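You operate a simulated robot arm through the tools that you are given. There is no shell and no other tool.

Carry out the task below with a simulated robot arm. There is one attempt and no reset: what you move stays moved.

Task
Run the paper back, zero the counter, then pull off about 35 cm.
Fine: free the brake first and set it again at the end.

The check looks at the end state, three seconds after you hand in, the way a careful person would. Anything else that was tipped, shoved, dropped, spilled or broken makes it a failure.

Robot
A 7-joint arm with a two-finger parallel gripper, fixed in place. Base frame: the origin is on the floor under the middle of its stand, x ahead of it, y to its left, z up; the work surface is at about z = 860. Readings come in mm, degrees, newtons and seconds.
It reaches about 1372 mm from its shoulder. Its first joint turns from -149.0 to 149.0 degrees. Payload 3.43 kg.
The tool frame sits at the grasp point between the pads (the TCP): z along the fingers, y along the line on which they close. The tips reach 30 mm beyond it. The gripper opens to 94 mm. The fingers are 28 mm wide and 10 mm thick; the gripper's body (50 by 96 mm) begins 55 mm behind the TCP.
Orientation is that of the tool frame in the base frame, as a unit quaternion [w, x, y, z]. With the fingers straight down and closing along the base's y, the tool's x points along the base's -x, its y along +y and its z along -z.

Tools
- The arm moves only by the tool move_arm. Its argument "increments" is a list of rows, each a list of 7 numbers: the closure, from 0 (fully open) to 1 (shut), then the shift along the tool's x, y, z in units of 400 mm (1.0 is 400 mm), then the turn, a rotation vector about the tool's x, y, z in units of 45 degrees (1.0 is 45 degrees). In form: [[claw, x, y, z, rx, ry, rz], ...]. A call has 1 to 20 rows; each row is the pose to reach, as a shift and turn from the pose commanded when the call began, along the tool's axes at that moment. A call with a number of a shift or a turn outside -1 to 1 is refused whole. Each row takes 0.2 s and may step no farther than 50 mm and 8.6 degrees from the row before; otherwise, or with a gripper value out of range, the whole call is refused. Where a pose cannot be reached the arm comes as near as it can. A force on the tool above 70 N (or 10 N above the force at the start of the call, whichever is more), or a blocked arm, ends the call early, and 0.2 s more pass. The fingers move at their own pace (about 45 mm/s each) and stop on an object; they squeeze with about 41 N. The grip force told is the motor's: it shows also when the fingers shut on nothing. Time passes only in rows, and 0.2 s behind the last, so rows that repeat a pose let the fingers close. It gives the time, the measured TCP pose, the force on the tool (base axes), the opening and the grip force at its end, in the units of the frame above (readings bear some noise), with the torque about the TCP (base axes, N m) and any sound that the robot's microphone picked up, and new pictures: "show" is both (left out), scene, wrist or none.
- Cameras (640 x 400 px; columns grow to the right, rows downward): "scene" is fixed at [50.6, 650.4, 1619.7]; the picture's right is [-0.79, -0.62, 0.00], its down [-0.47, 0.59, -0.65] and it looks along [0.40, -0.51, -0.76] (base axes); focal length 214 px, centre (320, 200). "wrist" rides on the gripper at [76, 14, -103] in the tool frame; the picture's right is [-0.18, 0.98, 0.00], its down [-0.75, -0.14, -0.64] and it looks along [-0.63, -0.12, 0.77] (tool axes); focal length 243 px, centre (320, 200). There is no depth. A picture from a camera that has moved, and an enlarged one, comes with that camera's place and axes in the base frame and with its lens.
- inspect(camera, box): a new picture of the part [left, top, right, bottom] of that camera's present view, enlarged. No time passes.
- hand_in(): hands the job in; it is judged then, once.

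Places have to be worked out from the pictures, the camera data and where the tool is seen. Open the gripper and draw the arm clear of the work before you hand the job in, unless the task says otherwise.

The tools are called after "Call:" by a JSON object that holds its "name" and its "arguments". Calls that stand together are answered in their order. move_arm: Moves the arm, as the interface text tells. Its arguments: {"type":"object","properties":{"increments":{"type":"array","items":{"type":"array","items":{"type":"number"}}},"show":{"type":"string","enum":["both","scene","wrist","none"]}},"required":["increments"]} The other tools are called the same way: inspect (camera, box) takes an enlarged picture of a part of a camera's view; hand_in () hands the job in.

At the start:

```text
time_s: 0.0
ee_pos: [745.6, 648.3, 1251.7]
tool_rot: [0.002, 0.0, 1.0, 0.001]
wrist_force: [1.2, 0.5, 0.0]
ft_torque: [0.02, 0.03, -0.02]
width: 93.9
grasp_force: 0.0
```

scene: 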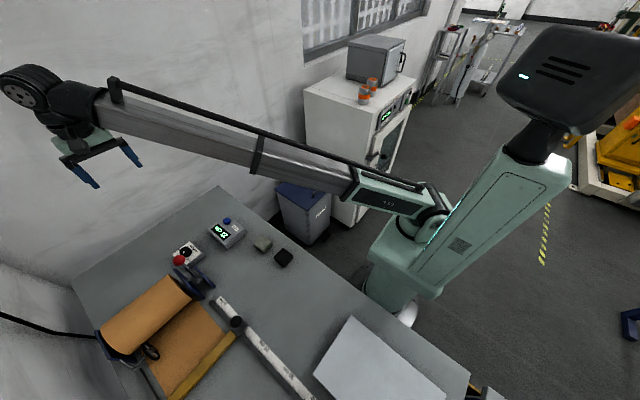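
wrist: 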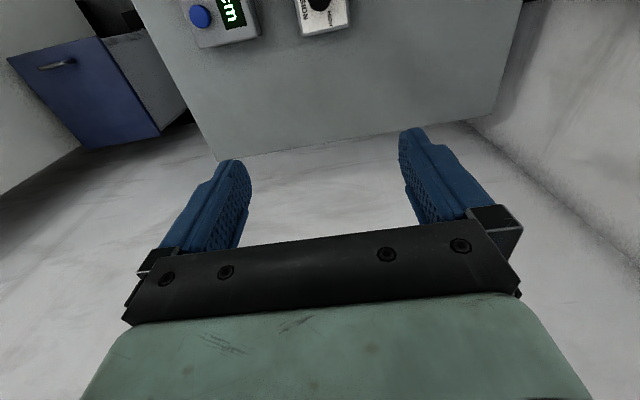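

I'll look closely at the scene before moving anything: the roll, the counter box, the red-button device and the table.

Call:
{"name": "inspect", "arguments": {"camera": "scene", "box": [70, 200, 310, 400]}}

Call:
{"name": "inspect", "arguments": {"camera": "scene", "box": [160, 200, 310, 300]}}

Call:
{"name": "inspect", "arguments": {"camera": "scene", "box": [80, 240, 240, 400]}}

Call:
{"name": "inspect", "arguments": {"camera": "wrist", "box": [130, 0, 530, 160]}}

```text
2.00 times, centred on (190, 300) of scene
camera zoom: at [50.6, 650.4, 1619.7], right [-0.79, -0.62, 0.0], down [-0.47, 0.59, -0.65], along [0.4, -0.51, -0.76], focal length 429 px, centre (580, 0)
```

zoom: 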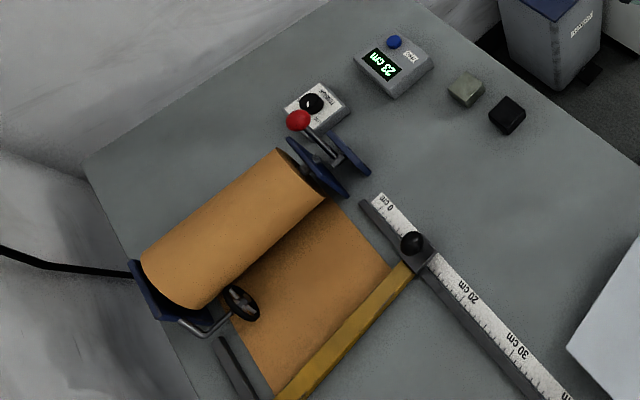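

```text
4.00 times, centred on (235, 250) of scene
camera zoom: at [50.6, 650.4, 1619.7], right [-0.79, -0.62, 0.0], down [-0.47, 0.59, -0.65], along [0.4, -0.51, -0.76], focal length 858 px, centre (660, 0)
```

zoom: 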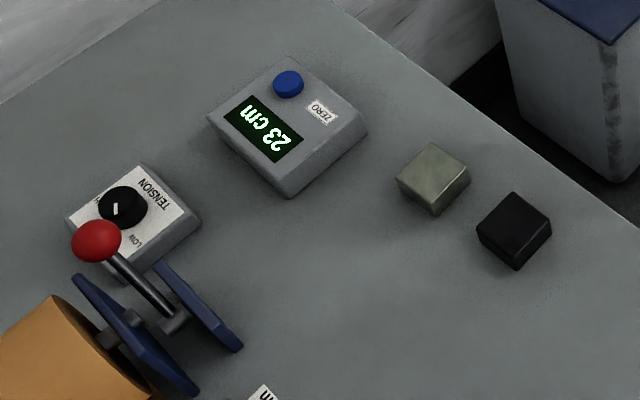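

```text
2.50 times, centred on (160, 320) of scene
camera zoom: at [50.6, 650.4, 1619.7], right [-0.79, -0.62, 0.0], down [-0.47, 0.59, -0.65], along [0.4, -0.51, -0.76], focal length 536 px, centre (720, -100)
```

zoom: 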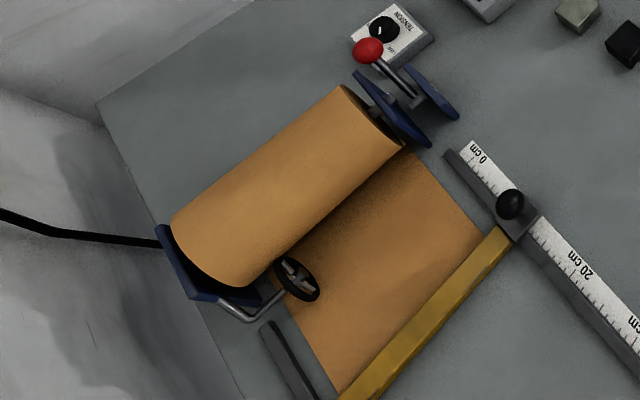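

```text
1.60 times, centred on (330, 80) of wrist
camera zoom: at [669.2, 661.8, 1353.4], right [0.18, 0.98, 0.0], down [0.75, -0.14, 0.64], along [0.63, -0.12, -0.77], focal length 388 px, centre (304, 392)
```

zoom: 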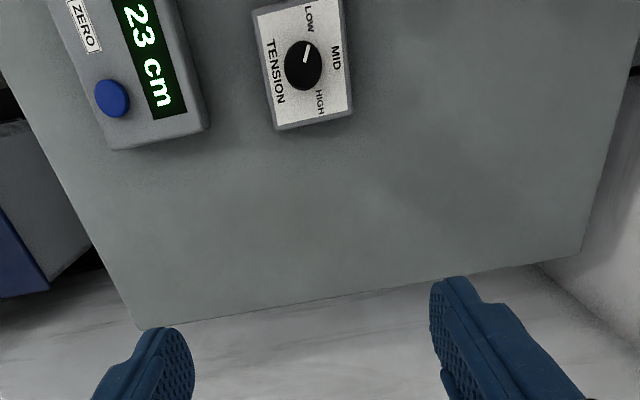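

The ruler runs along −x at y≈687, with 0 cm near x≈425. The bar and slider (black knob) sit near x≈310, the roll axis is along y near x≈500, and the red-ball lever is at the roll's near end around (560, 693). The zero button is at about (656, 488, 905). I'll stay high and move the wrist camera back to view the roll and brake from another angle.

Call:
{"name": "move_arm", "arguments": {"increments": [[0, 0.1, 0.01, 0, 0, 0, 0], [0, 0.2, 0.02, 0, 0, 0, 0], [0, 0.3, 0.03, 0, 0, 0, 0], [0, 0.4, 0.04, 0, 0, 0, 0], [0, 0.5, 0.05, 0, 0, 0, 0], [0, 0.6, 0.06, 0, 0, 0, 0], [0, 0.7, 0.07, 0, 0, 0, 0], [0, 0.8, 0.08, 0, 0, 0, 0], [0, 0.9, 0.09, 0, 0, 0, 0], [0, 0.9, 0.09, 0, 0, 0, 0]]}}

```text
time_s: 2.2
ee_pos: [394.4, 700.3, 1215.3]
tool_rot: [0.013, -0.001, 1.0, 0.023]
wrist_force: [0.1, -0.2, 0.0]
ft_torque: [0.0, 0.0, -0.01]
width: 93.8
grasp_force: 0.1
out of reach, approached as far as the arm can: row 2, 3, 4, 5, 6, 7, 8, 9, 10
camera wrist: at [315.3, 709.6, 1315.6], right [0.18, 0.98, 0.05], down [0.74, -0.17, 0.65], along [0.65, -0.08, -0.76], focal length 243 px, centre (320, 200)
```

scene: 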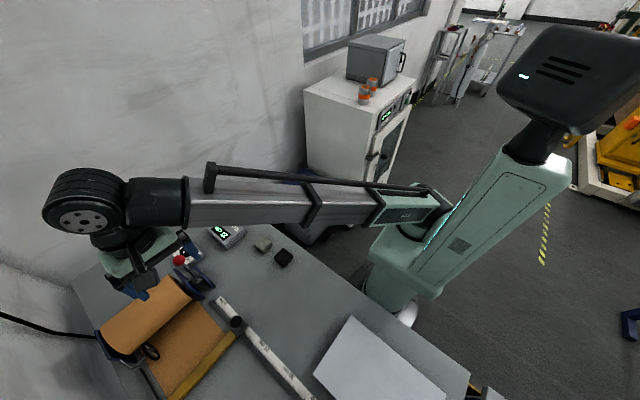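
wrist: 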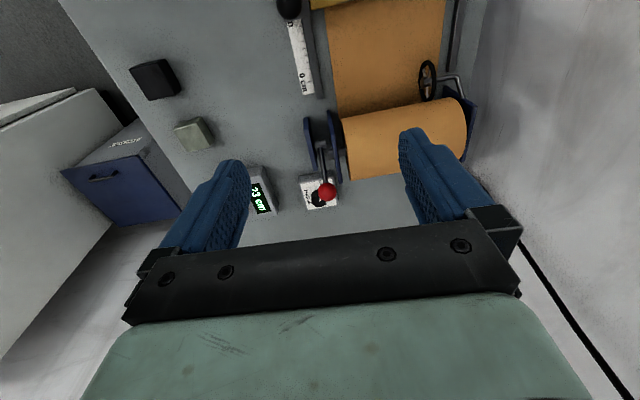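

The arm fell slightly short at that height, because the closer-in poses need a lower z. The wrist view now shows the lever, roll, hand-wheel and ruler, so I'll enlarge it.

Call:
{"name": "inspect", "arguments": {"camera": "wrist", "box": [230, 0, 490, 162]}}

Call:
{"name": "inspect", "arguments": {"camera": "wrist", "box": [240, 90, 400, 230]}}

Call:
{"name": "inspect", "arguments": {"camera": "scene", "box": [80, 220, 340, 400]}}

```text
2.46 times, centred on (360, 81) of wrist
camera zoom: at [315.3, 709.6, 1315.6], right [0.18, 0.98, 0.05], down [0.74, -0.17, 0.65], along [0.65, -0.08, -0.76], focal length 597 px, centre (222, 493)
```

zoom: 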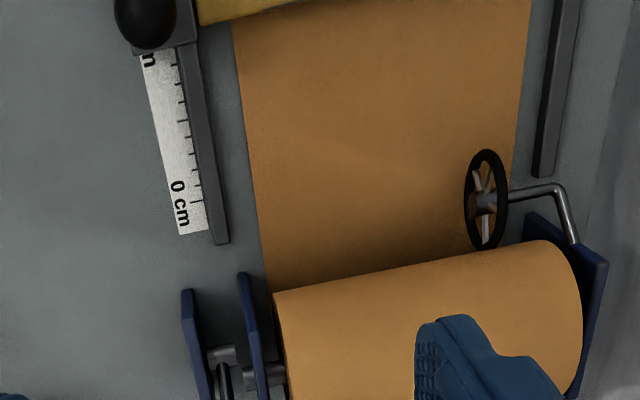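

```text
2.86 times, centred on (320, 160) of wrist
camera zoom: at [315.3, 709.6, 1315.6], right [0.18, 0.98, 0.05], down [0.74, -0.17, 0.65], along [0.65, -0.08, -0.76], focal length 693 px, centre (320, 314)
```

zoom: 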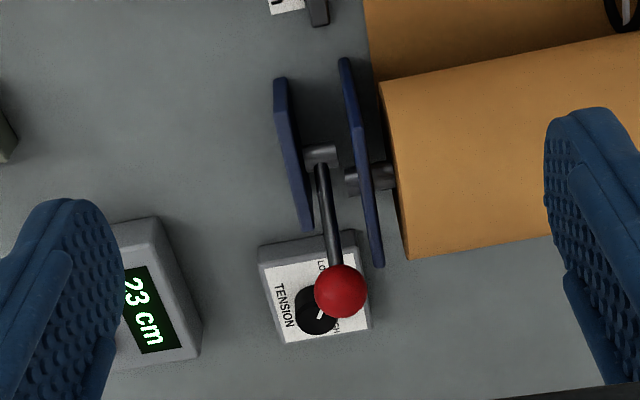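

```text
2.22 times, centred on (210, 310) of scene
camera zoom: at [50.6, 650.4, 1619.7], right [-0.79, -0.62, 0.0], down [-0.47, 0.59, -0.65], along [0.4, -0.51, -0.76], focal length 477 px, centre (564, -44)
```

zoom: 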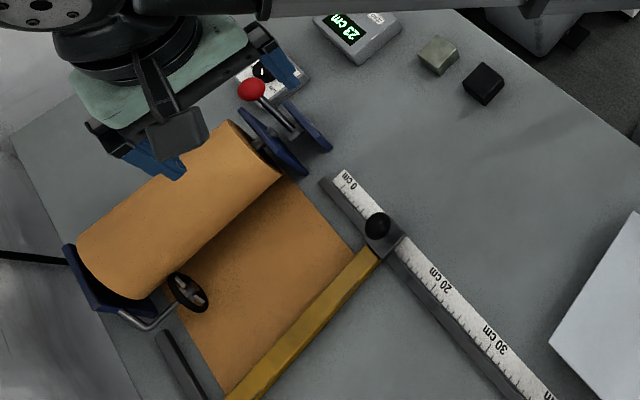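

By triangulation, the ball is near (558, 692, 1013), the lever pivot near (508, 693, 945) and the slider knob near (328, 690, 912). The last pose wasn't quite reached, so I'll hold still for a few rows to see whether that is lag or a real limit.

Call:
{"name": "move_arm", "arguments": {"increments": [[0, 0, 0, 0, 0, 0, 0], [0, 0, 0, 0, 0, 0, 0], [0, 0, 0, 0, 0, 0, 0]], "show": "none"}}

```text
time_s: 3.0
ee_pos: [394.3, 701.5, 1214.8]
tool_rot: [0.014, 0.0, 1.0, 0.025]
wrist_force: [0.2, 0.3, -0.3]
ft_torque: [-0.01, 0.01, 0.03]
width: 94.1
grasp_force: 0.0
```

The shortfall holds steady, so it's a real kinematic limit there. I'll move back out toward the lever at a lower height, to about (610, 692, 1120), and straighten the tool to see how the reach behaves.

Call:
{"name": "move_arm", "arguments": {"increments": [[0, -0.09, -0.006, 0.042, 0.011, 0.006, 0], [0, -0.18, -0.012, 0.084, 0.022, 0.012, 0], [0, -0.27, -0.018, 0.126, 0.033, 0.018, 0], [0, -0.36, -0.024, 0.168, 0.044, 0.024, 0], [0, -0.45, -0.03, 0.21, 0.055, 0.03, 0], [0, -0.533, -0.035, 0.2515, 0.064, 0.036, 0], [0, -0.533, -0.035, 0.2515, 0.064, 0.036, 0]]}}

```text
time_s: 4.6
ee_pos: [608.8, 691.6, 1115.7]
tool_rot: [-0.002, 0.0, 1.0, -0.002]
wrist_force: [0.0, 0.2, -0.1]
ft_torque: [0.03, 0.03, 0.01]
width: 94.2
grasp_force: 0.1
camera wrist: at [533.1, 706.3, 1219.3], right [0.18, 0.98, 0.0], down [0.76, -0.14, 0.64], along [0.63, -0.12, -0.77], focal length 243 px, centre (320, 200)
```

scene: 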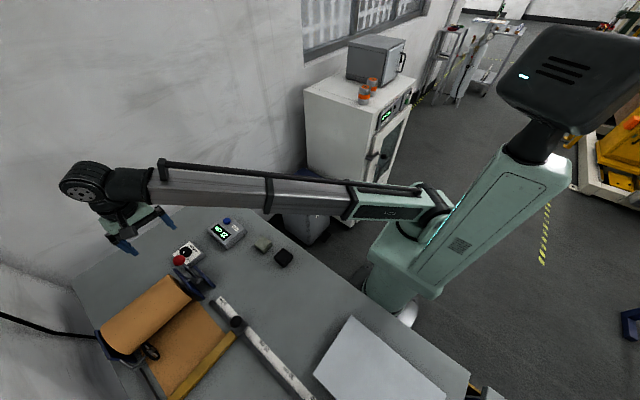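
wrist: 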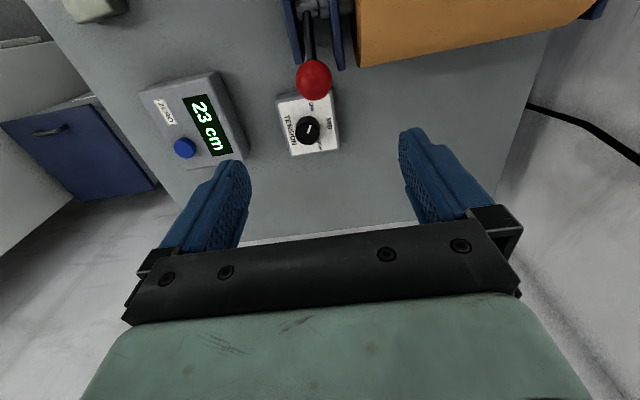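

The lower poses reach fine. A second sight-line puts the red ball nearer (590, 690, 974), since the earlier rays were almost parallel. I'll zoom in on the lever and its bracket.

Call:
{"name": "inspect", "arguments": {"camera": "wrist", "box": [240, 0, 400, 170]}}

Call:
{"name": "inspect", "arguments": {"camera": "scene", "box": [150, 230, 270, 310]}}

```text
2.35 times, centred on (320, 85) of wrist
camera zoom: at [533.1, 706.3, 1219.3], right [0.18, 0.98, 0.0], down [0.76, -0.14, 0.64], along [0.63, -0.12, -0.77], focal length 571 px, centre (320, 471)
```

zoom: 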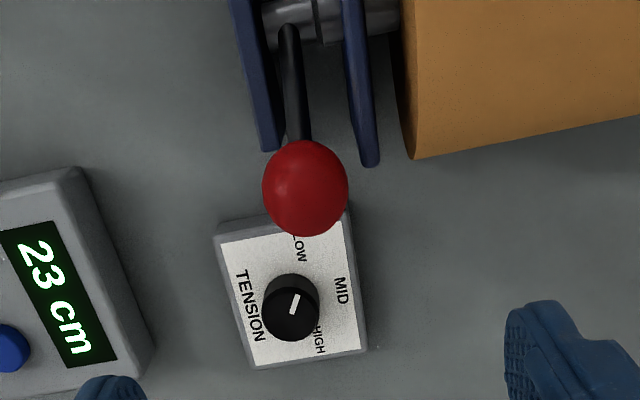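

```text
5.00 times, centred on (210, 270) of scene
camera zoom: at [50.6, 650.4, 1619.7], right [-0.79, -0.62, 0.0], down [-0.47, 0.59, -0.65], along [0.4, -0.51, -0.76], focal length 1072 px, centre (870, -150)
```

zoom: 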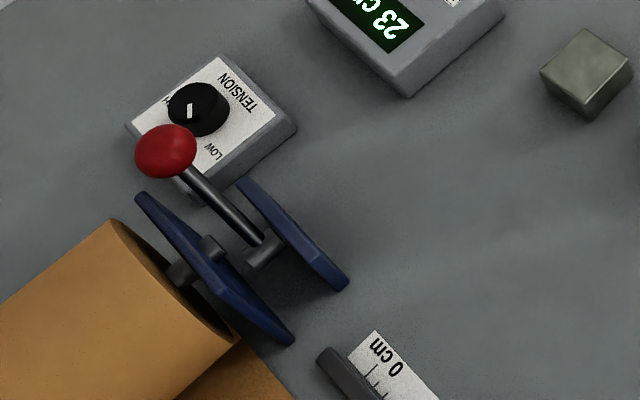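

The ball is at about (589, 691, 974), roughly 33 mm across, and the pivot is near (541, 693, 889). The bracket plates are at y≈675 (top ~903) and y≈720 (top ~950). I'll shut the gripper and come down on the +x side of the ball, with the tips at about z 960, well above the tension box.

Call:
{"name": "move_arm", "arguments": {"increments": [[0.5, -0.05, 0, 0, 0, 0, 0], [1, -0.1, 0, 0, 0, 0, 0], [1, -0.1, 0, 0, 0, 0, 0], [1, -0.1, 0, 0, 0, 0, 0], [1, -0.1, 0, 0, 0, 0, 0], [1, -0.1, 0, 0, 0, 0, 0], [1, -0.1, 0, 0.08, 0, 0, 0], [1, -0.1, 0, 0.16, 0, 0, 0], [1, -0.1, 0, 0.24, 0, 0, 0], [1, -0.1, 0, 0.315, 0, 0, 0], [1, -0.1, 0, 0.315, 0, 0, 0]]}}

```text
time_s: 7.0
ee_pos: [645.9, 693.2, 995.3]
tool_rot: [-0.001, 0.0, 1.0, -0.001]
wrist_force: [-0.1, 0.7, -0.4]
ft_torque: [0.03, 0.03, -0.01]
width: 0.0
grasp_force: 33.3
camera wrist: at [570.2, 705.8, 1098.4], right [0.18, 0.98, 0.0], down [0.76, -0.14, 0.64], along [0.63, -0.12, -0.77], focal length 243 px, centre (320, 200)
```

scene: 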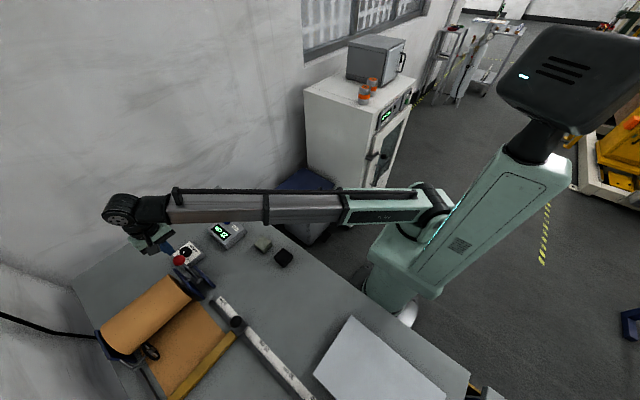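
wrist: 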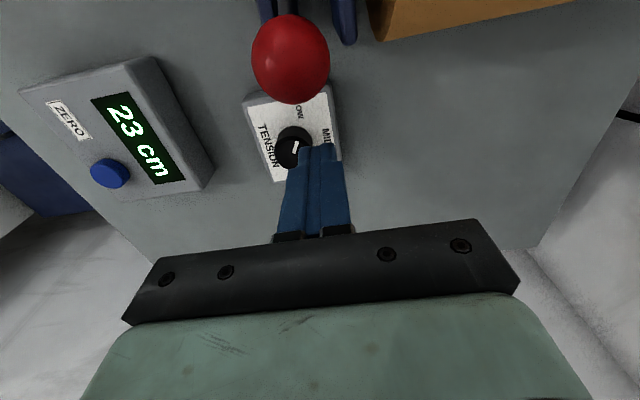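

The closed fingers are at (646, 693, 995), on the +x side of the ball, whose centre is (588, 690, 974). I'll push the lever toward −x in small steps and watch the force and sound.

Call:
{"name": "move_arm", "arguments": {"increments": [[1, 0.03, -0.005, 0.01, 0, 0, 0], [1, 0.06, -0.005, 0.015, 0, 0, 0], [1, 0.09, -0.005, 0.015, 0, 0, 0], [1, 0.12, -0.005, 0.015, 0, 0, 0], [1, 0.15, -0.005, 0.015, 0, 0, 0], [1, 0.18, -0.005, 0.015, 0, 0, 0], [1, 0.21, -0.005, 0.015, 0, 0, 0]]}}

```text
time_s: 8.6
ee_pos: [564.7, 689.7, 989.0]
tool_rot: [-0.002, -0.001, 1.0, 0.0]
wrist_force: [0.1, 0.7, 0.7]
ft_torque: [0.02, -0.01, -0.01]
width: 0.0
grasp_force: 32.8
camera wrist: at [489.1, 703.6, 1090.8], right [0.18, 0.98, 0.0], down [0.76, -0.14, 0.64], along [0.63, -0.12, -0.77], focal length 243 px, centre (320, 200)
```

scene: 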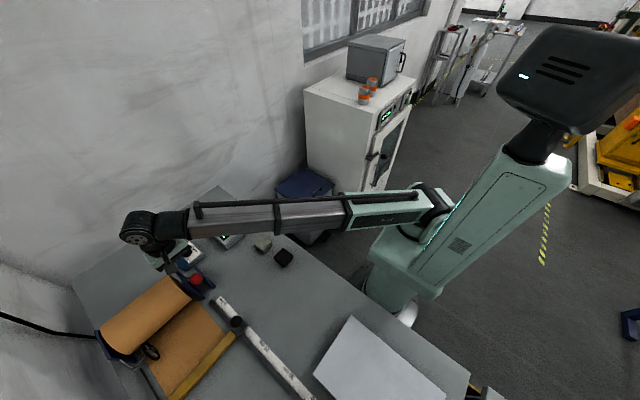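
wrist: 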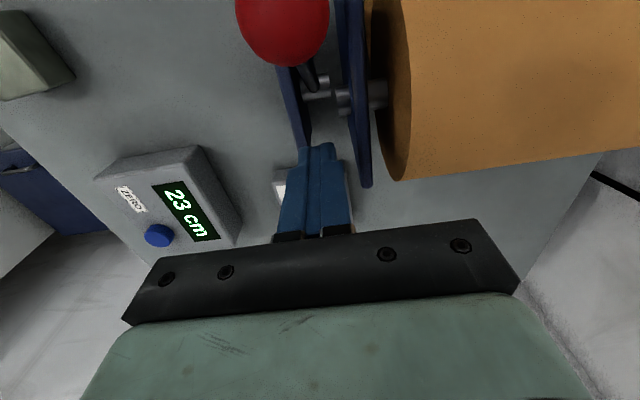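

Force is back to near zero and the ball has jumped ahead of the fingers, to about (493, 689, 974), so the lever seems to have flipped over centre. I'll zoom in to confirm.

Call:
{"name": "inspect", "arguments": {"camera": "scene", "box": [150, 230, 270, 310]}}

Call:
{"name": "inspect", "arguments": {"camera": "wrist", "box": [200, 0, 440, 200]}}

```text
5.00 times, centred on (210, 270) of scene
camera zoom: at [50.6, 650.4, 1619.7], right [-0.79, -0.62, 0.0], down [-0.47, 0.59, -0.65], along [0.4, -0.51, -0.76], focal length 1072 px, centre (870, -150)
```

zoom: 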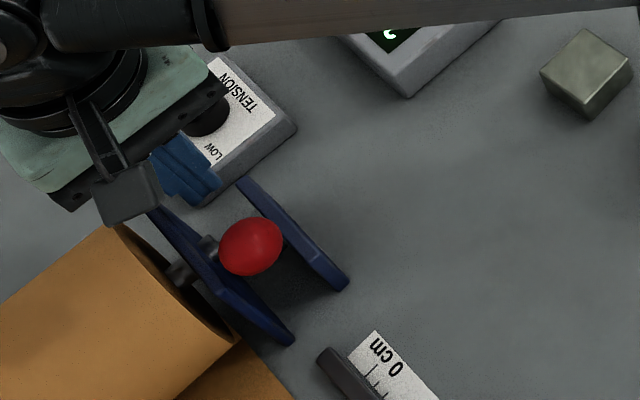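

```text
2.00 times, centred on (320, 100) of wrist
camera zoom: at [489.1, 703.6, 1090.8], right [0.18, 0.98, 0.0], down [0.76, -0.14, 0.64], along [0.63, -0.12, -0.77], focal length 485 px, centre (320, 400)
```

zoom: 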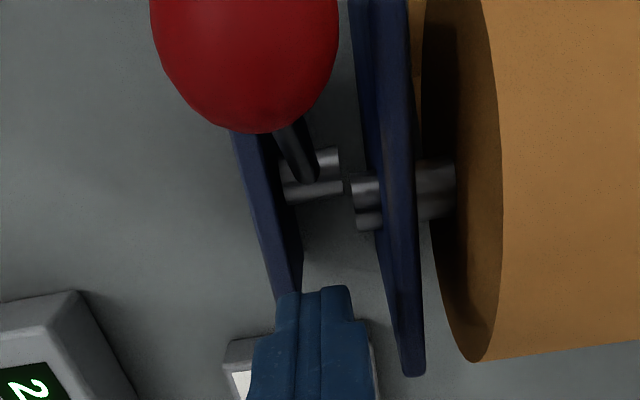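

The lever now leans to the −x side with the ball at about (493, 691, 970), mirroring where it started, so the brake should be free. I'll lift straight up, then move back over the rail to look at the slider knob.

Call:
{"name": "move_arm", "arguments": {"increments": [[1, 0, 0, -0.1, 0, 0, 0], [1, 0, 0, -0.2, 0, 0, 0], [1, 0.1, 0, -0.25, 0, 0, 0], [1, 0.2, 0, -0.25, 0, 0, 0], [1, 0.3, 0, -0.25, 0, 0, 0], [1, 0.4, 0, -0.25, 0, 0, 0], [1, 0.48, 0, -0.25, 0, 0, 0], [1, 0.48, 0, -0.25, 0, 0, 0]]}}

```text
time_s: 10.4
ee_pos: [372.3, 688.5, 1088.5]
tool_rot: [-0.001, -0.001, 1.0, -0.001]
wrist_force: [-0.2, 1.3, -0.1]
ft_torque: [0.02, 0.01, 0.0]
width: 0.0
grasp_force: 33.0
camera wrist: at [296.3, 702.4, 1191.6], right [0.18, 0.98, 0.0], down [0.76, -0.14, 0.64], along [0.63, -0.12, -0.77], focal length 243 px, centre (320, 200)
```

scene: 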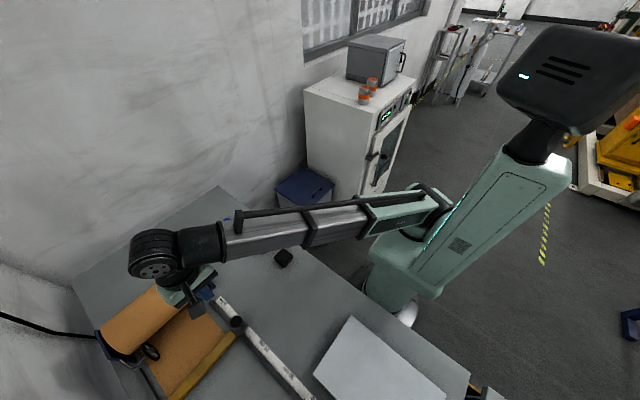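
wrist: 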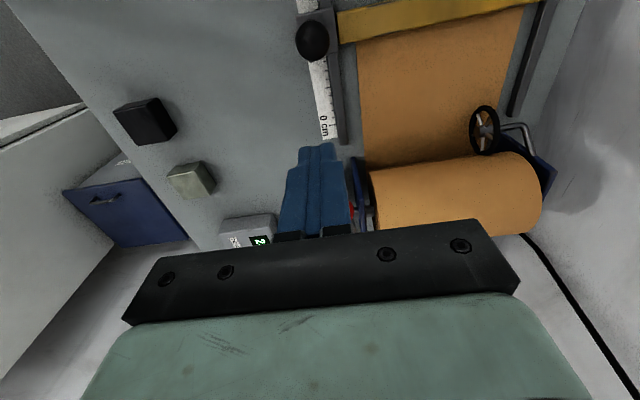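

The arm reaches this pose comfortably, and the knob projects to about (325, 688, 912). I'll zoom in on the slider, bar and measuring wheel.

Call:
{"name": "inspect", "arguments": {"camera": "wrist", "box": [270, 0, 430, 150]}}

Call:
{"name": "inspect", "arguments": {"camera": "wrist", "box": [400, 0, 600, 200]}}

Call:
{"name": "inspect", "arguments": {"camera": "scene", "box": [180, 280, 320, 400]}}

```text
2.67 times, centred on (350, 75) of wrist
camera zoom: at [296.3, 702.4, 1191.6], right [0.18, 0.98, 0.0], down [0.76, -0.14, 0.64], along [0.63, -0.12, -0.77], focal length 647 px, centre (240, 533)
```

zoom: 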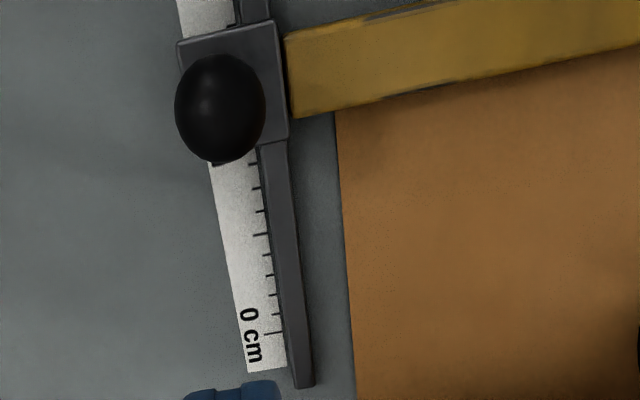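

```text
2.00 times, centred on (500, 100) of wrist
camera zoom: at [296.3, 702.4, 1191.6], right [0.18, 0.98, 0.0], down [0.76, -0.14, 0.64], along [0.63, -0.12, -0.77], focal length 485 px, centre (-40, 400)
```

zoom: 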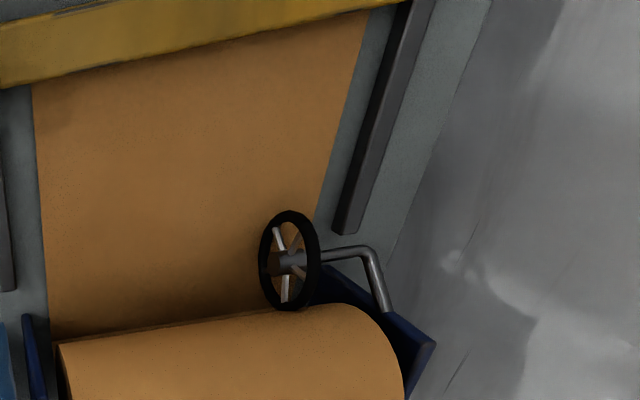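

```text
3.33 times, centred on (250, 340) of scene
camera zoom: at [50.6, 650.4, 1619.7], right [-0.79, -0.62, 0.0], down [-0.47, 0.59, -0.65], along [0.4, -0.51, -0.76], focal length 715 px, centre (553, -267)
```

zoom: 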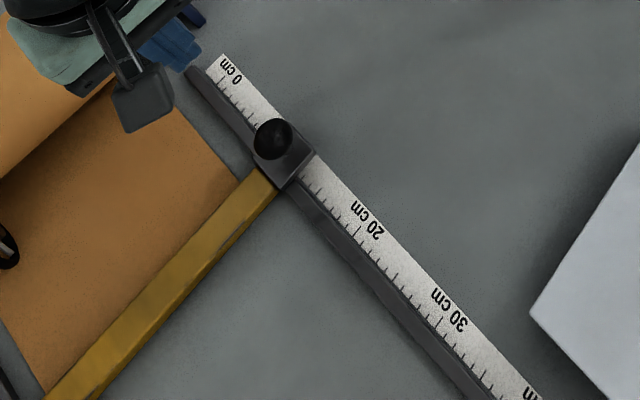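

The slider's centre sits near 11 cm on the ruler (0 at x≈430, 1 cm ticks). The knob is about 33 mm across at (325, 689, 912). Before gripping it I'll check that the arm can reach the 35 cm end near x≈80, staying well above the ruler.

Call:
{"name": "move_arm", "arguments": {"increments": [[0, 0.1, 0, 0.02, 0, 0, 0], [0, 0.2, 0, 0.04, 0, 0, 0], [0, 0.3, 0, 0.06, 0, 0, 0], [0, 0.4, 0, 0.08, 0, 0, 0], [0, 0.5, 0, 0.1, 0, 0, 0], [0, 0.6, 0, 0.12, 0, 0, 0], [0, 0.7, 0, 0.14, 0, 0, 0], [0, 0.75, 0, 0.15, 0, 0, 0], [0, 0.75, 0, 0.15, 0, 0, 0]]}}

```text
time_s: 12.4
ee_pos: [73.7, 689.0, 1031.6]
tool_rot: [-0.001, 0.0, 1.0, -0.001]
wrist_force: [0.4, -0.4, 0.0]
ft_torque: [0.02, 0.04, 0.01]
width: 94.0
grasp_force: 0.0
camera wrist: at [-2.0, 703.4, 1133.0], right [0.18, 0.98, 0.0], down [0.76, -0.14, 0.64], along [0.63, -0.12, -0.77], focal length 243 px, centre (320, 200)
```

scene: 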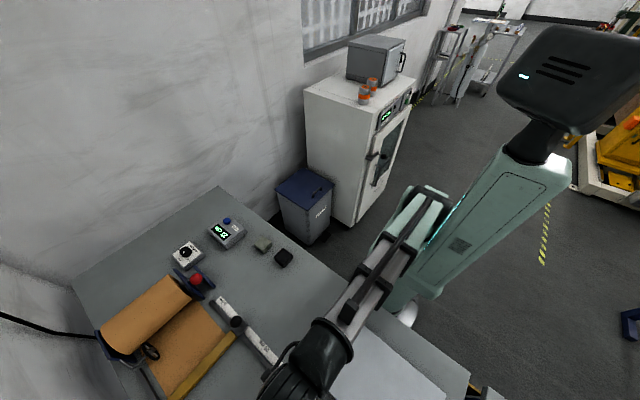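
wrist: 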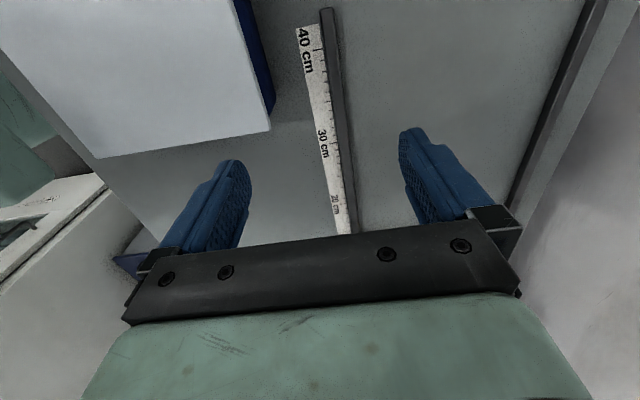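

The reach is fine here. This view also shows that the white-topped object has blue sides and stands about 80 mm tall, with its corner near (72, 648, 943), right beside the end of the rail. I'll therefore work the knob with closed fingers only, so the finger spread can't touch it. Now I'll close, go to the −x side of the knob (x≈262) and come down to z≈930.

Call:
{"name": "move_arm", "arguments": {"increments": [[1, -0.09, 0, 0, 0, 0, 0], [1, -0.18, 0, 0, 0, 0, 0], [1, -0.27, 0, 0, 0, 0, 0], [1, -0.36, 0, 0, 0, 0, 0], [1, -0.44, 0, 0, 0, 0, 0], [1, -0.47, 0, 0, 0, 0, 0], [1, -0.47, 0, 0.08, 0, 0, 0], [1, -0.47, 0, 0.16, 0, 0, 0], [1, -0.47, 0, 0.2525, 0, 0, 0], [1, -0.47, 0, 0.2525, 0, 0, 0]]}}

```text
time_s: 14.6
ee_pos: [258.3, 688.8, 924.9]
tool_rot: [-0.001, 0.0, 1.0, -0.001]
wrist_force: [0.2, 0.0, -0.4]
ft_torque: [0.0, 0.0, 0.03]
width: 0.1
grasp_force: 33.1
camera wrist: at [183.4, 701.7, 1027.5], right [0.18, 0.98, 0.0], down [0.76, -0.14, 0.64], along [0.63, -0.12, -0.77], focal length 243 px, centre (320, 200)
```

scene: 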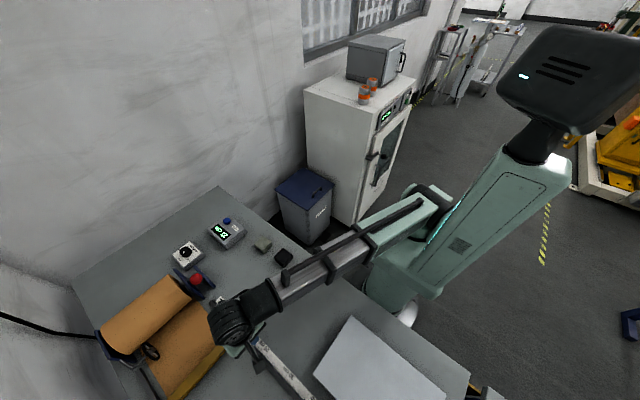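
wrist: 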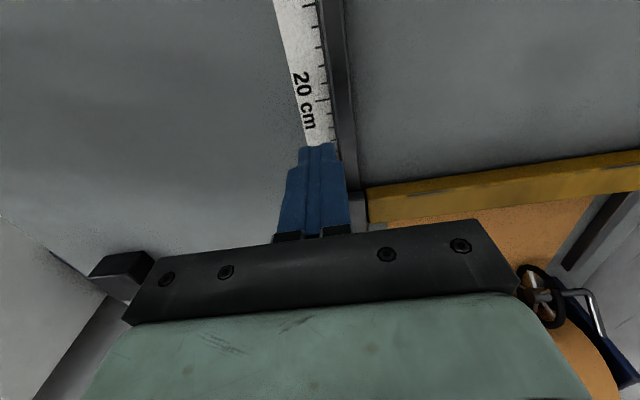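

The fingers are down at (258, 689, 925) on the −x side of the knob. I'll raise them a few mm and push the slider toward the roll in 10 mm steps, stopping partway to check.

Call:
{"name": "move_arm", "arguments": {"increments": [[1, -0.02, 0, -0.01, 0, 0, 0], [1, -0.045, 0, -0.01, 0, 0, 0], [1, -0.07, 0, -0.01, 0, 0, 0], [1, -0.095, 0, -0.01, 0, 0, 0], [1, -0.12, 0, -0.01, 0, 0, 0], [1, -0.145, 0, -0.01, 0, 0, 0], [1, -0.17, 0, -0.01, 0, 0, 0]]}}

```text
time_s: 16.2
ee_pos: [327.9, 689.8, 932.4]
tool_rot: [0.0, 0.001, 1.0, -0.002]
wrist_force: [-1.4, 1.2, 0.6]
ft_torque: [-0.01, -0.01, 0.01]
width: 0.1
grasp_force: 32.9
camera wrist: at [253.4, 703.7, 1035.1], right [0.18, 0.98, 0.0], down [0.76, -0.14, 0.64], along [0.63, -0.12, -0.77], focal length 243 px, centre (320, 200)
```

scene: 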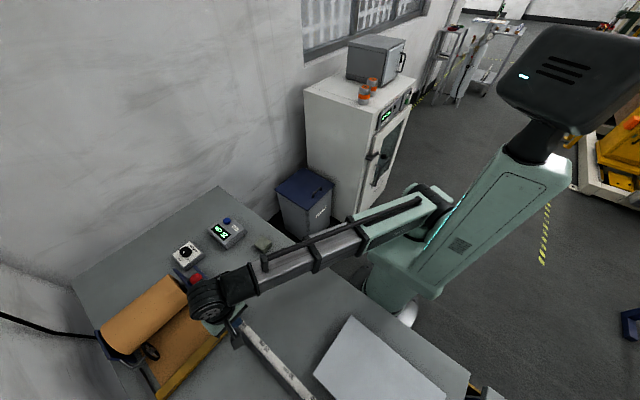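
wrist: 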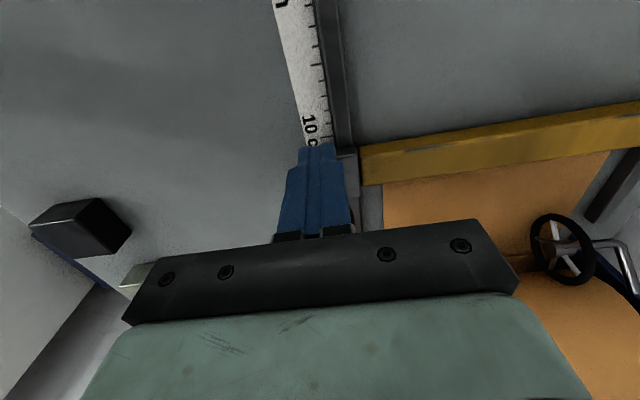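

The slider moves with only about 1.4 N, so the brake really is off. I'll read the counter and check where the bar is relative to the measuring wheel.

Call:
{"name": "inspect", "arguments": {"camera": "scene", "box": [190, 200, 270, 260]}}

Call:
{"name": "inspect", "arguments": {"camera": "scene", "box": [80, 280, 280, 400]}}

Call:
{"name": "inspect", "arguments": {"camera": "wrist", "box": [340, 80, 640, 320]}}

```text
6.67 times, centred on (230, 230) of scene
camera zoom: at [50.6, 650.4, 1619.7], right [-0.79, -0.62, 0.0], down [-0.47, 0.59, -0.65], along [0.4, -0.51, -0.76], focal length 1430 px, centre (920, 0)
```

zoom: 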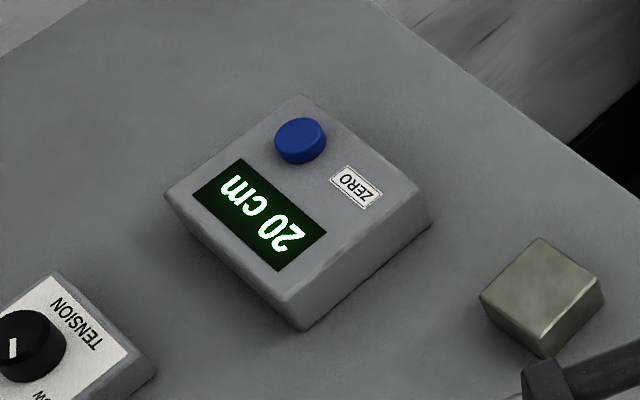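

```text
3.20 times, centred on (180, 340) of scene
camera zoom: at [50.6, 650.4, 1619.7], right [-0.79, -0.62, 0.0], down [-0.47, 0.59, -0.65], along [0.4, -0.51, -0.76], focal length 686 px, centre (768, -248)
```

zoom: 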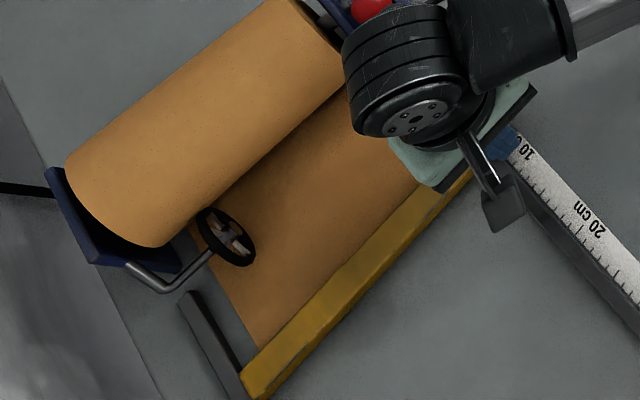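

```text
1.67 times, centred on (490, 200) of wrist
camera zoom: at [253.4, 703.7, 1035.1], right [0.18, 0.98, 0.0], down [0.76, -0.14, 0.64], along [0.63, -0.12, -0.77], focal length 404 px, centre (37, 200)
```

zoom: 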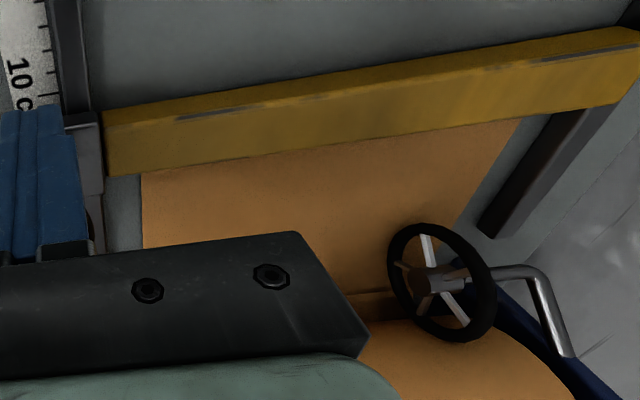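

The counter dropped from 23 to 20 cm for about 3 cm of travel, so the bar drives the paper and counter directly. I'll push another 35 mm and then check the gap to the measuring wheel.

Call:
{"name": "move_arm", "arguments": {"increments": [[1, -0.025, 0, 0, 0, 0, 0], [1, -0.05, 0, 0, 0, 0, 0], [1, -0.07, 0, 0, 0, 0, 0], [1, -0.0875, 0, 0, 0, 0, 0]]}}

Call:
{"name": "inspect", "arguments": {"camera": "wrist", "box": [340, 80, 640, 320]}}

Call:
{"name": "inspect", "arguments": {"camera": "scene", "box": [80, 280, 280, 400]}}

Call:
{"name": "inspect", "arguments": {"camera": "scene", "box": [190, 200, 270, 260]}}

```text
time_s: 17.2
ee_pos: [363.8, 690.3, 931.6]
tool_rot: [-0.001, 0.0, 1.0, -0.002]
wrist_force: [-2.3, 1.4, 0.2]
ft_torque: [-0.03, -0.02, -0.01]
width: 0.1
grasp_force: 33.0
camera wrist: at [287.8, 703.9, 1033.3], right [0.18, 0.98, 0.0], down [0.76, -0.14, 0.64], along [0.63, -0.12, -0.77], focal length 243 px, centre (320, 200)
```

scene: 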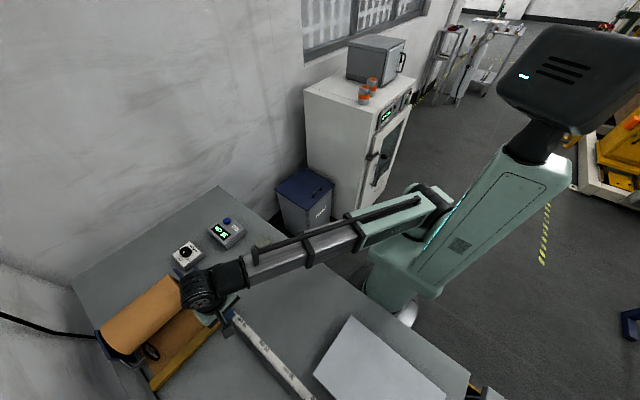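
wrist: 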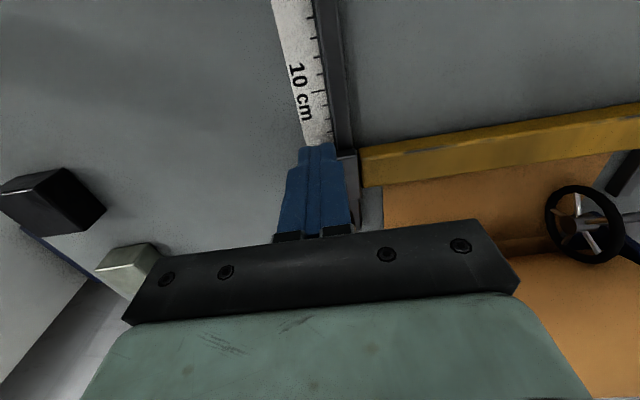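

```text
1.67 times, centred on (490, 200) of wrist
camera zoom: at [287.8, 703.9, 1033.3], right [0.18, 0.98, 0.0], down [0.76, -0.14, 0.64], along [0.63, -0.12, -0.77], focal length 404 px, centre (37, 200)
```

zoom: 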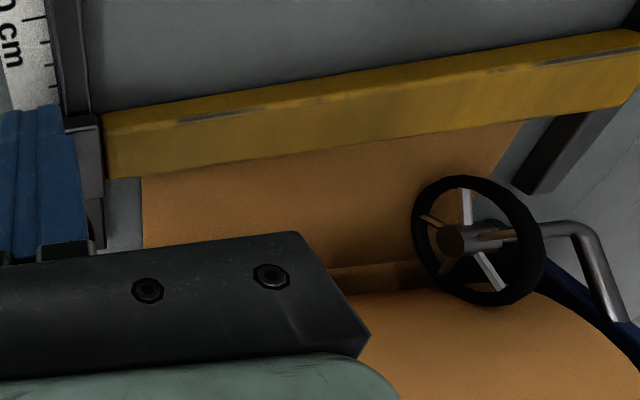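

```text
3.20 times, centred on (180, 340) of scene
camera zoom: at [50.6, 650.4, 1619.7], right [-0.79, -0.62, 0.0], down [-0.47, 0.59, -0.65], along [0.4, -0.51, -0.76], focal length 686 px, centre (768, -248)
```

zoom: 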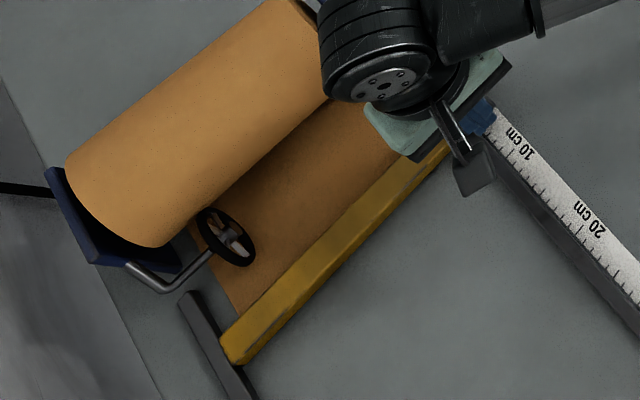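

```text
6.67 times, centred on (230, 230) of scene
camera zoom: at [50.6, 650.4, 1619.7], right [-0.79, -0.62, 0.0], down [-0.47, 0.59, -0.65], along [0.4, -0.51, -0.76], focal length 1430 px, centre (920, 0)
```

zoom: 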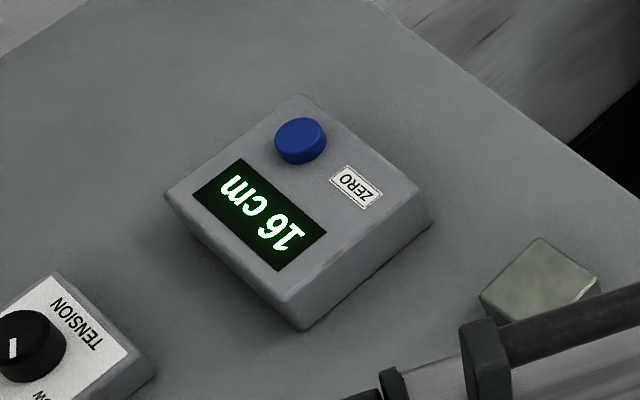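

The counter reads 16 cm. I estimate about 25 mm between the bar's leading edge and the measuring wheel, so I'll go another 12 mm carefully and check the force.

Call:
{"name": "move_arm", "arguments": {"increments": [[1, -0.015, 0, 0, 0, 0, 0], [1, -0.03, 0, 0, 0, 0, 0]]}}

Call:
{"name": "inspect", "arguments": {"camera": "wrist", "box": [340, 80, 640, 320]}}

Call:
{"name": "inspect", "arguments": {"camera": "scene", "box": [80, 280, 280, 400]}}

```text
time_s: 17.8
ee_pos: [374.5, 689.7, 930.7]
tool_rot: [-0.001, 0.0, 1.0, -0.001]
wrist_force: [-1.3, 1.1, 2.0]
ft_torque: [-0.02, 0.02, 0.04]
width: 0.1
grasp_force: 33.0
camera wrist: at [299.5, 703.3, 1033.8], right [0.18, 0.98, 0.0], down [0.76, -0.14, 0.64], along [0.63, -0.12, -0.77], focal length 243 px, centre (320, 200)
```

scene: 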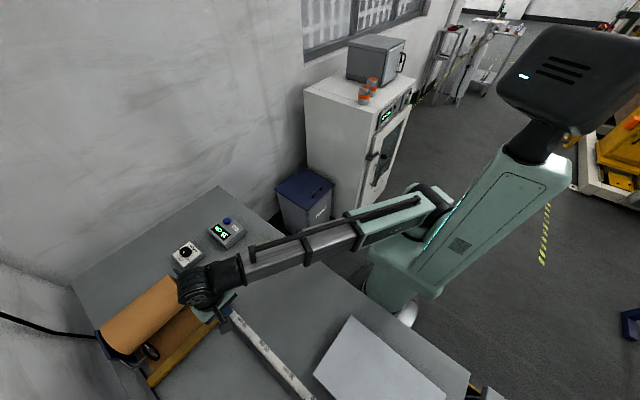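
wrist: 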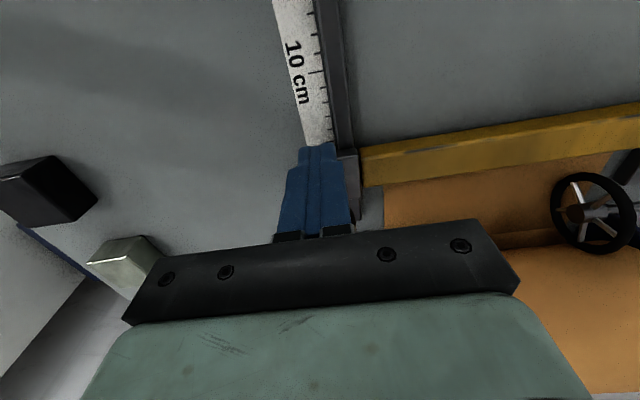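

```text
1.67 times, centred on (490, 200) of wrist
camera zoom: at [299.5, 703.3, 1033.8], right [0.18, 0.98, 0.0], down [0.76, -0.14, 0.64], along [0.63, -0.12, -0.77], focal length 404 px, centre (37, 200)
```

zoom: 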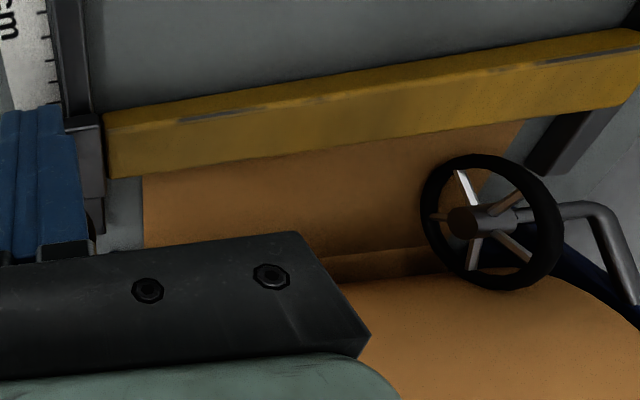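

```text
3.20 times, centred on (180, 340) of scene
camera zoom: at [50.6, 650.4, 1619.7], right [-0.79, -0.62, 0.0], down [-0.47, 0.59, -0.65], along [0.4, -0.51, -0.76], focal length 686 px, centre (768, -248)
```

zoom: 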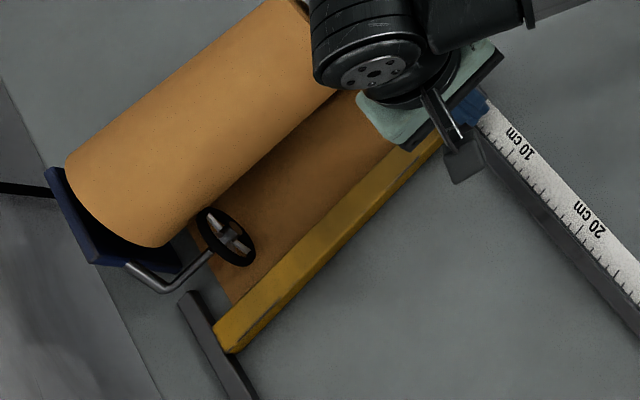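

Force is still only about 1–2 N with the bar clear of the wheel. I'll go on in small 5 mm steps.

Call:
{"name": "move_arm", "arguments": {"increments": [[1, -0.0125, 0, 0, 0, 0, 0], [1, -0.025, 0, 0, 0, 0, 0]]}}

Call:
{"name": "inspect", "arguments": {"camera": "wrist", "box": [340, 80, 640, 320]}}

Call:
{"name": "inspect", "arguments": {"camera": "scene", "box": [190, 200, 270, 260]}}

```text
time_s: 18.4
ee_pos: [386.3, 689.3, 932.4]
tool_rot: [-0.001, 0.0, 1.0, -0.001]
wrist_force: [-1.5, -1.5, 0.1]
ft_torque: [-0.03, -0.03, -0.04]
width: 0.0
grasp_force: 33.1
camera wrist: at [309.5, 703.4, 1034.1], right [0.18, 0.98, 0.0], down [0.76, -0.14, 0.64], along [0.63, -0.12, -0.77], focal length 243 px, centre (320, 200)
```

scene: 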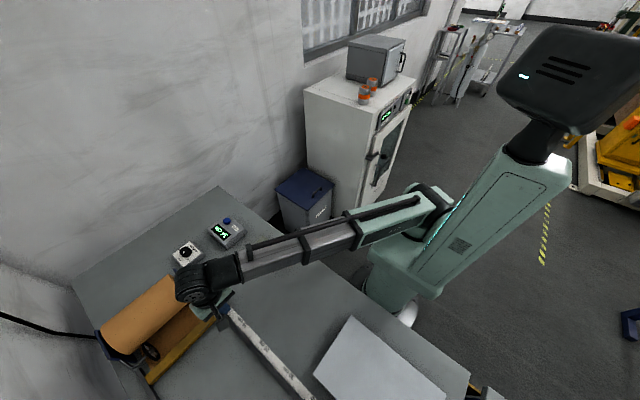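
wrist: 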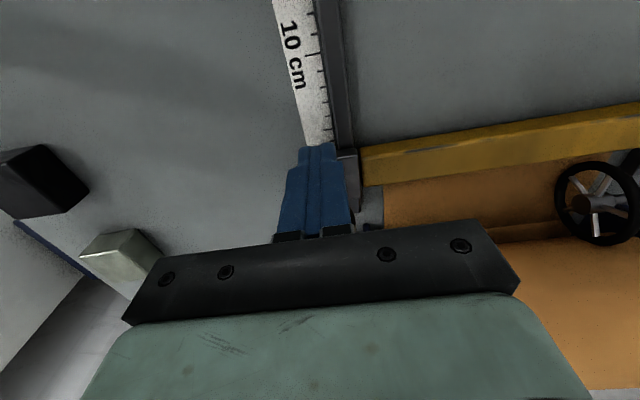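

```text
1.67 times, centred on (490, 200) of wrist
camera zoom: at [309.5, 703.4, 1034.1], right [0.18, 0.98, 0.0], down [0.76, -0.14, 0.64], along [0.63, -0.12, -0.77], focal length 404 px, centre (37, 200)
```

zoom: 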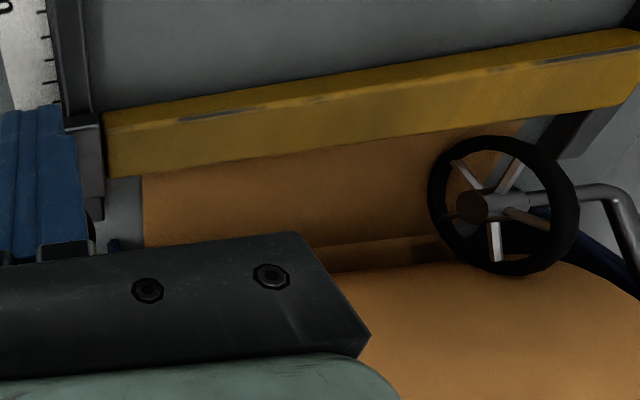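

```text
6.67 times, centred on (230, 230) of scene
camera zoom: at [50.6, 650.4, 1619.7], right [-0.79, -0.62, 0.0], down [-0.47, 0.59, -0.65], along [0.4, -0.51, -0.76], focal length 1430 px, centre (920, 0)
```

zoom: 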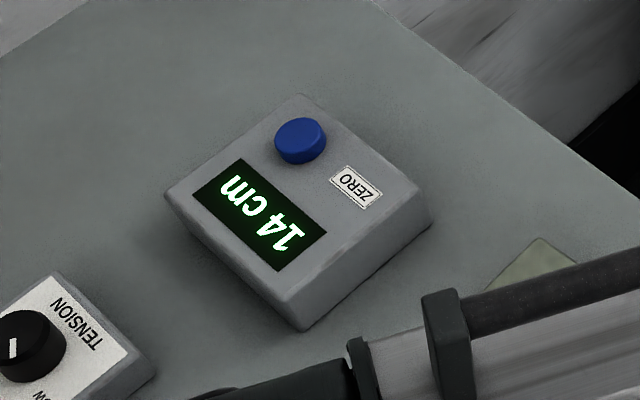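

The counter reads 14 cm with the bar around 1.5 cm on the scale. I'll keep nudging in 4 mm steps, watching for a stop or for contact with the wheel.

Call:
{"name": "move_arm", "arguments": {"increments": [[1, -0.01, 0, 0, 0, 0, 0]], "show": "wrist"}}

Call:
{"name": "inspect", "arguments": {"camera": "wrist", "box": [340, 80, 640, 320]}}

Call:
{"name": "inspect", "arguments": {"camera": "scene", "box": [100, 300, 200, 400]}}

```text
time_s: 18.8
ee_pos: [388.2, 689.5, 931.6]
tool_rot: [-0.002, 0.0, 1.0, -0.001]
wrist_force: [-1.5, 0.6, 1.2]
ft_torque: [0.0, -0.01, 0.04]
width: 0.0
grasp_force: 32.3
camera wrist: at [313.3, 703.1, 1033.8], right [0.18, 0.98, 0.0], down [0.76, -0.14, 0.64], along [0.63, -0.12, -0.77], focal length 243 px, centre (320, 200)
```

wrist: 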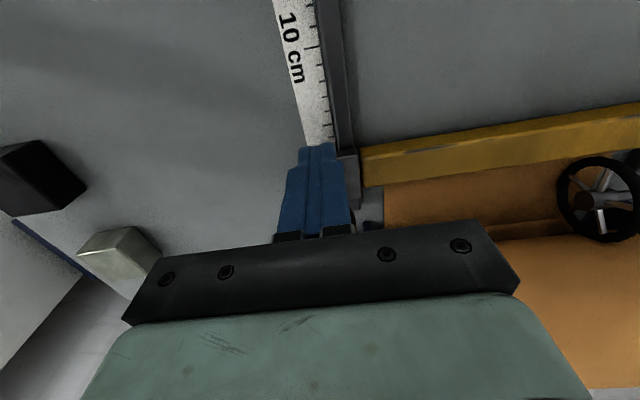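

```text
1.67 times, centred on (490, 200) of wrist
camera zoom: at [313.3, 703.1, 1033.8], right [0.18, 0.98, 0.0], down [0.76, -0.14, 0.64], along [0.63, -0.12, -0.77], focal length 404 px, centre (37, 200)
```

zoom: 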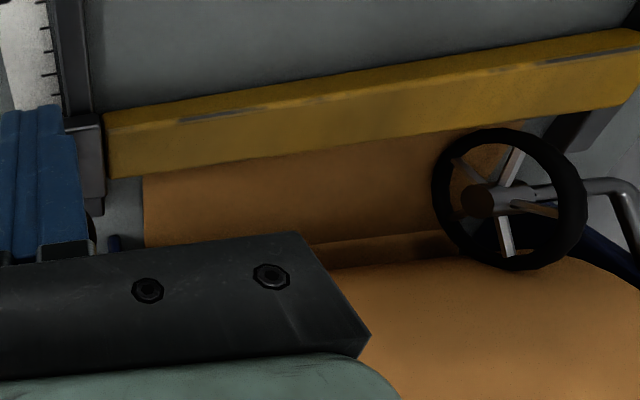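

```text
4.00 times, centred on (150, 350) of scene
camera zoom: at [50.6, 650.4, 1619.7], right [-0.79, -0.62, 0.0], down [-0.47, 0.59, -0.65], along [0.4, -0.51, -0.76], focal length 858 px, centre (1000, -400)
```

zoom: 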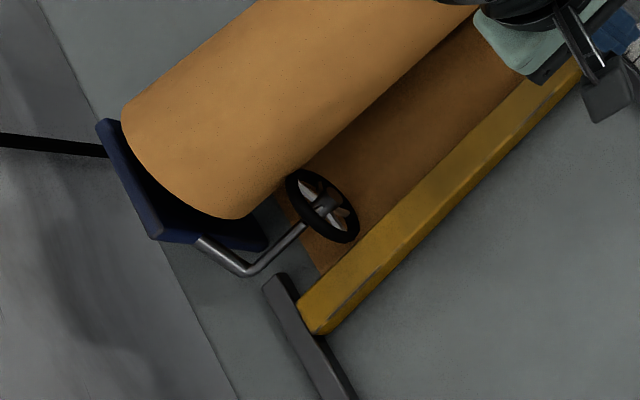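

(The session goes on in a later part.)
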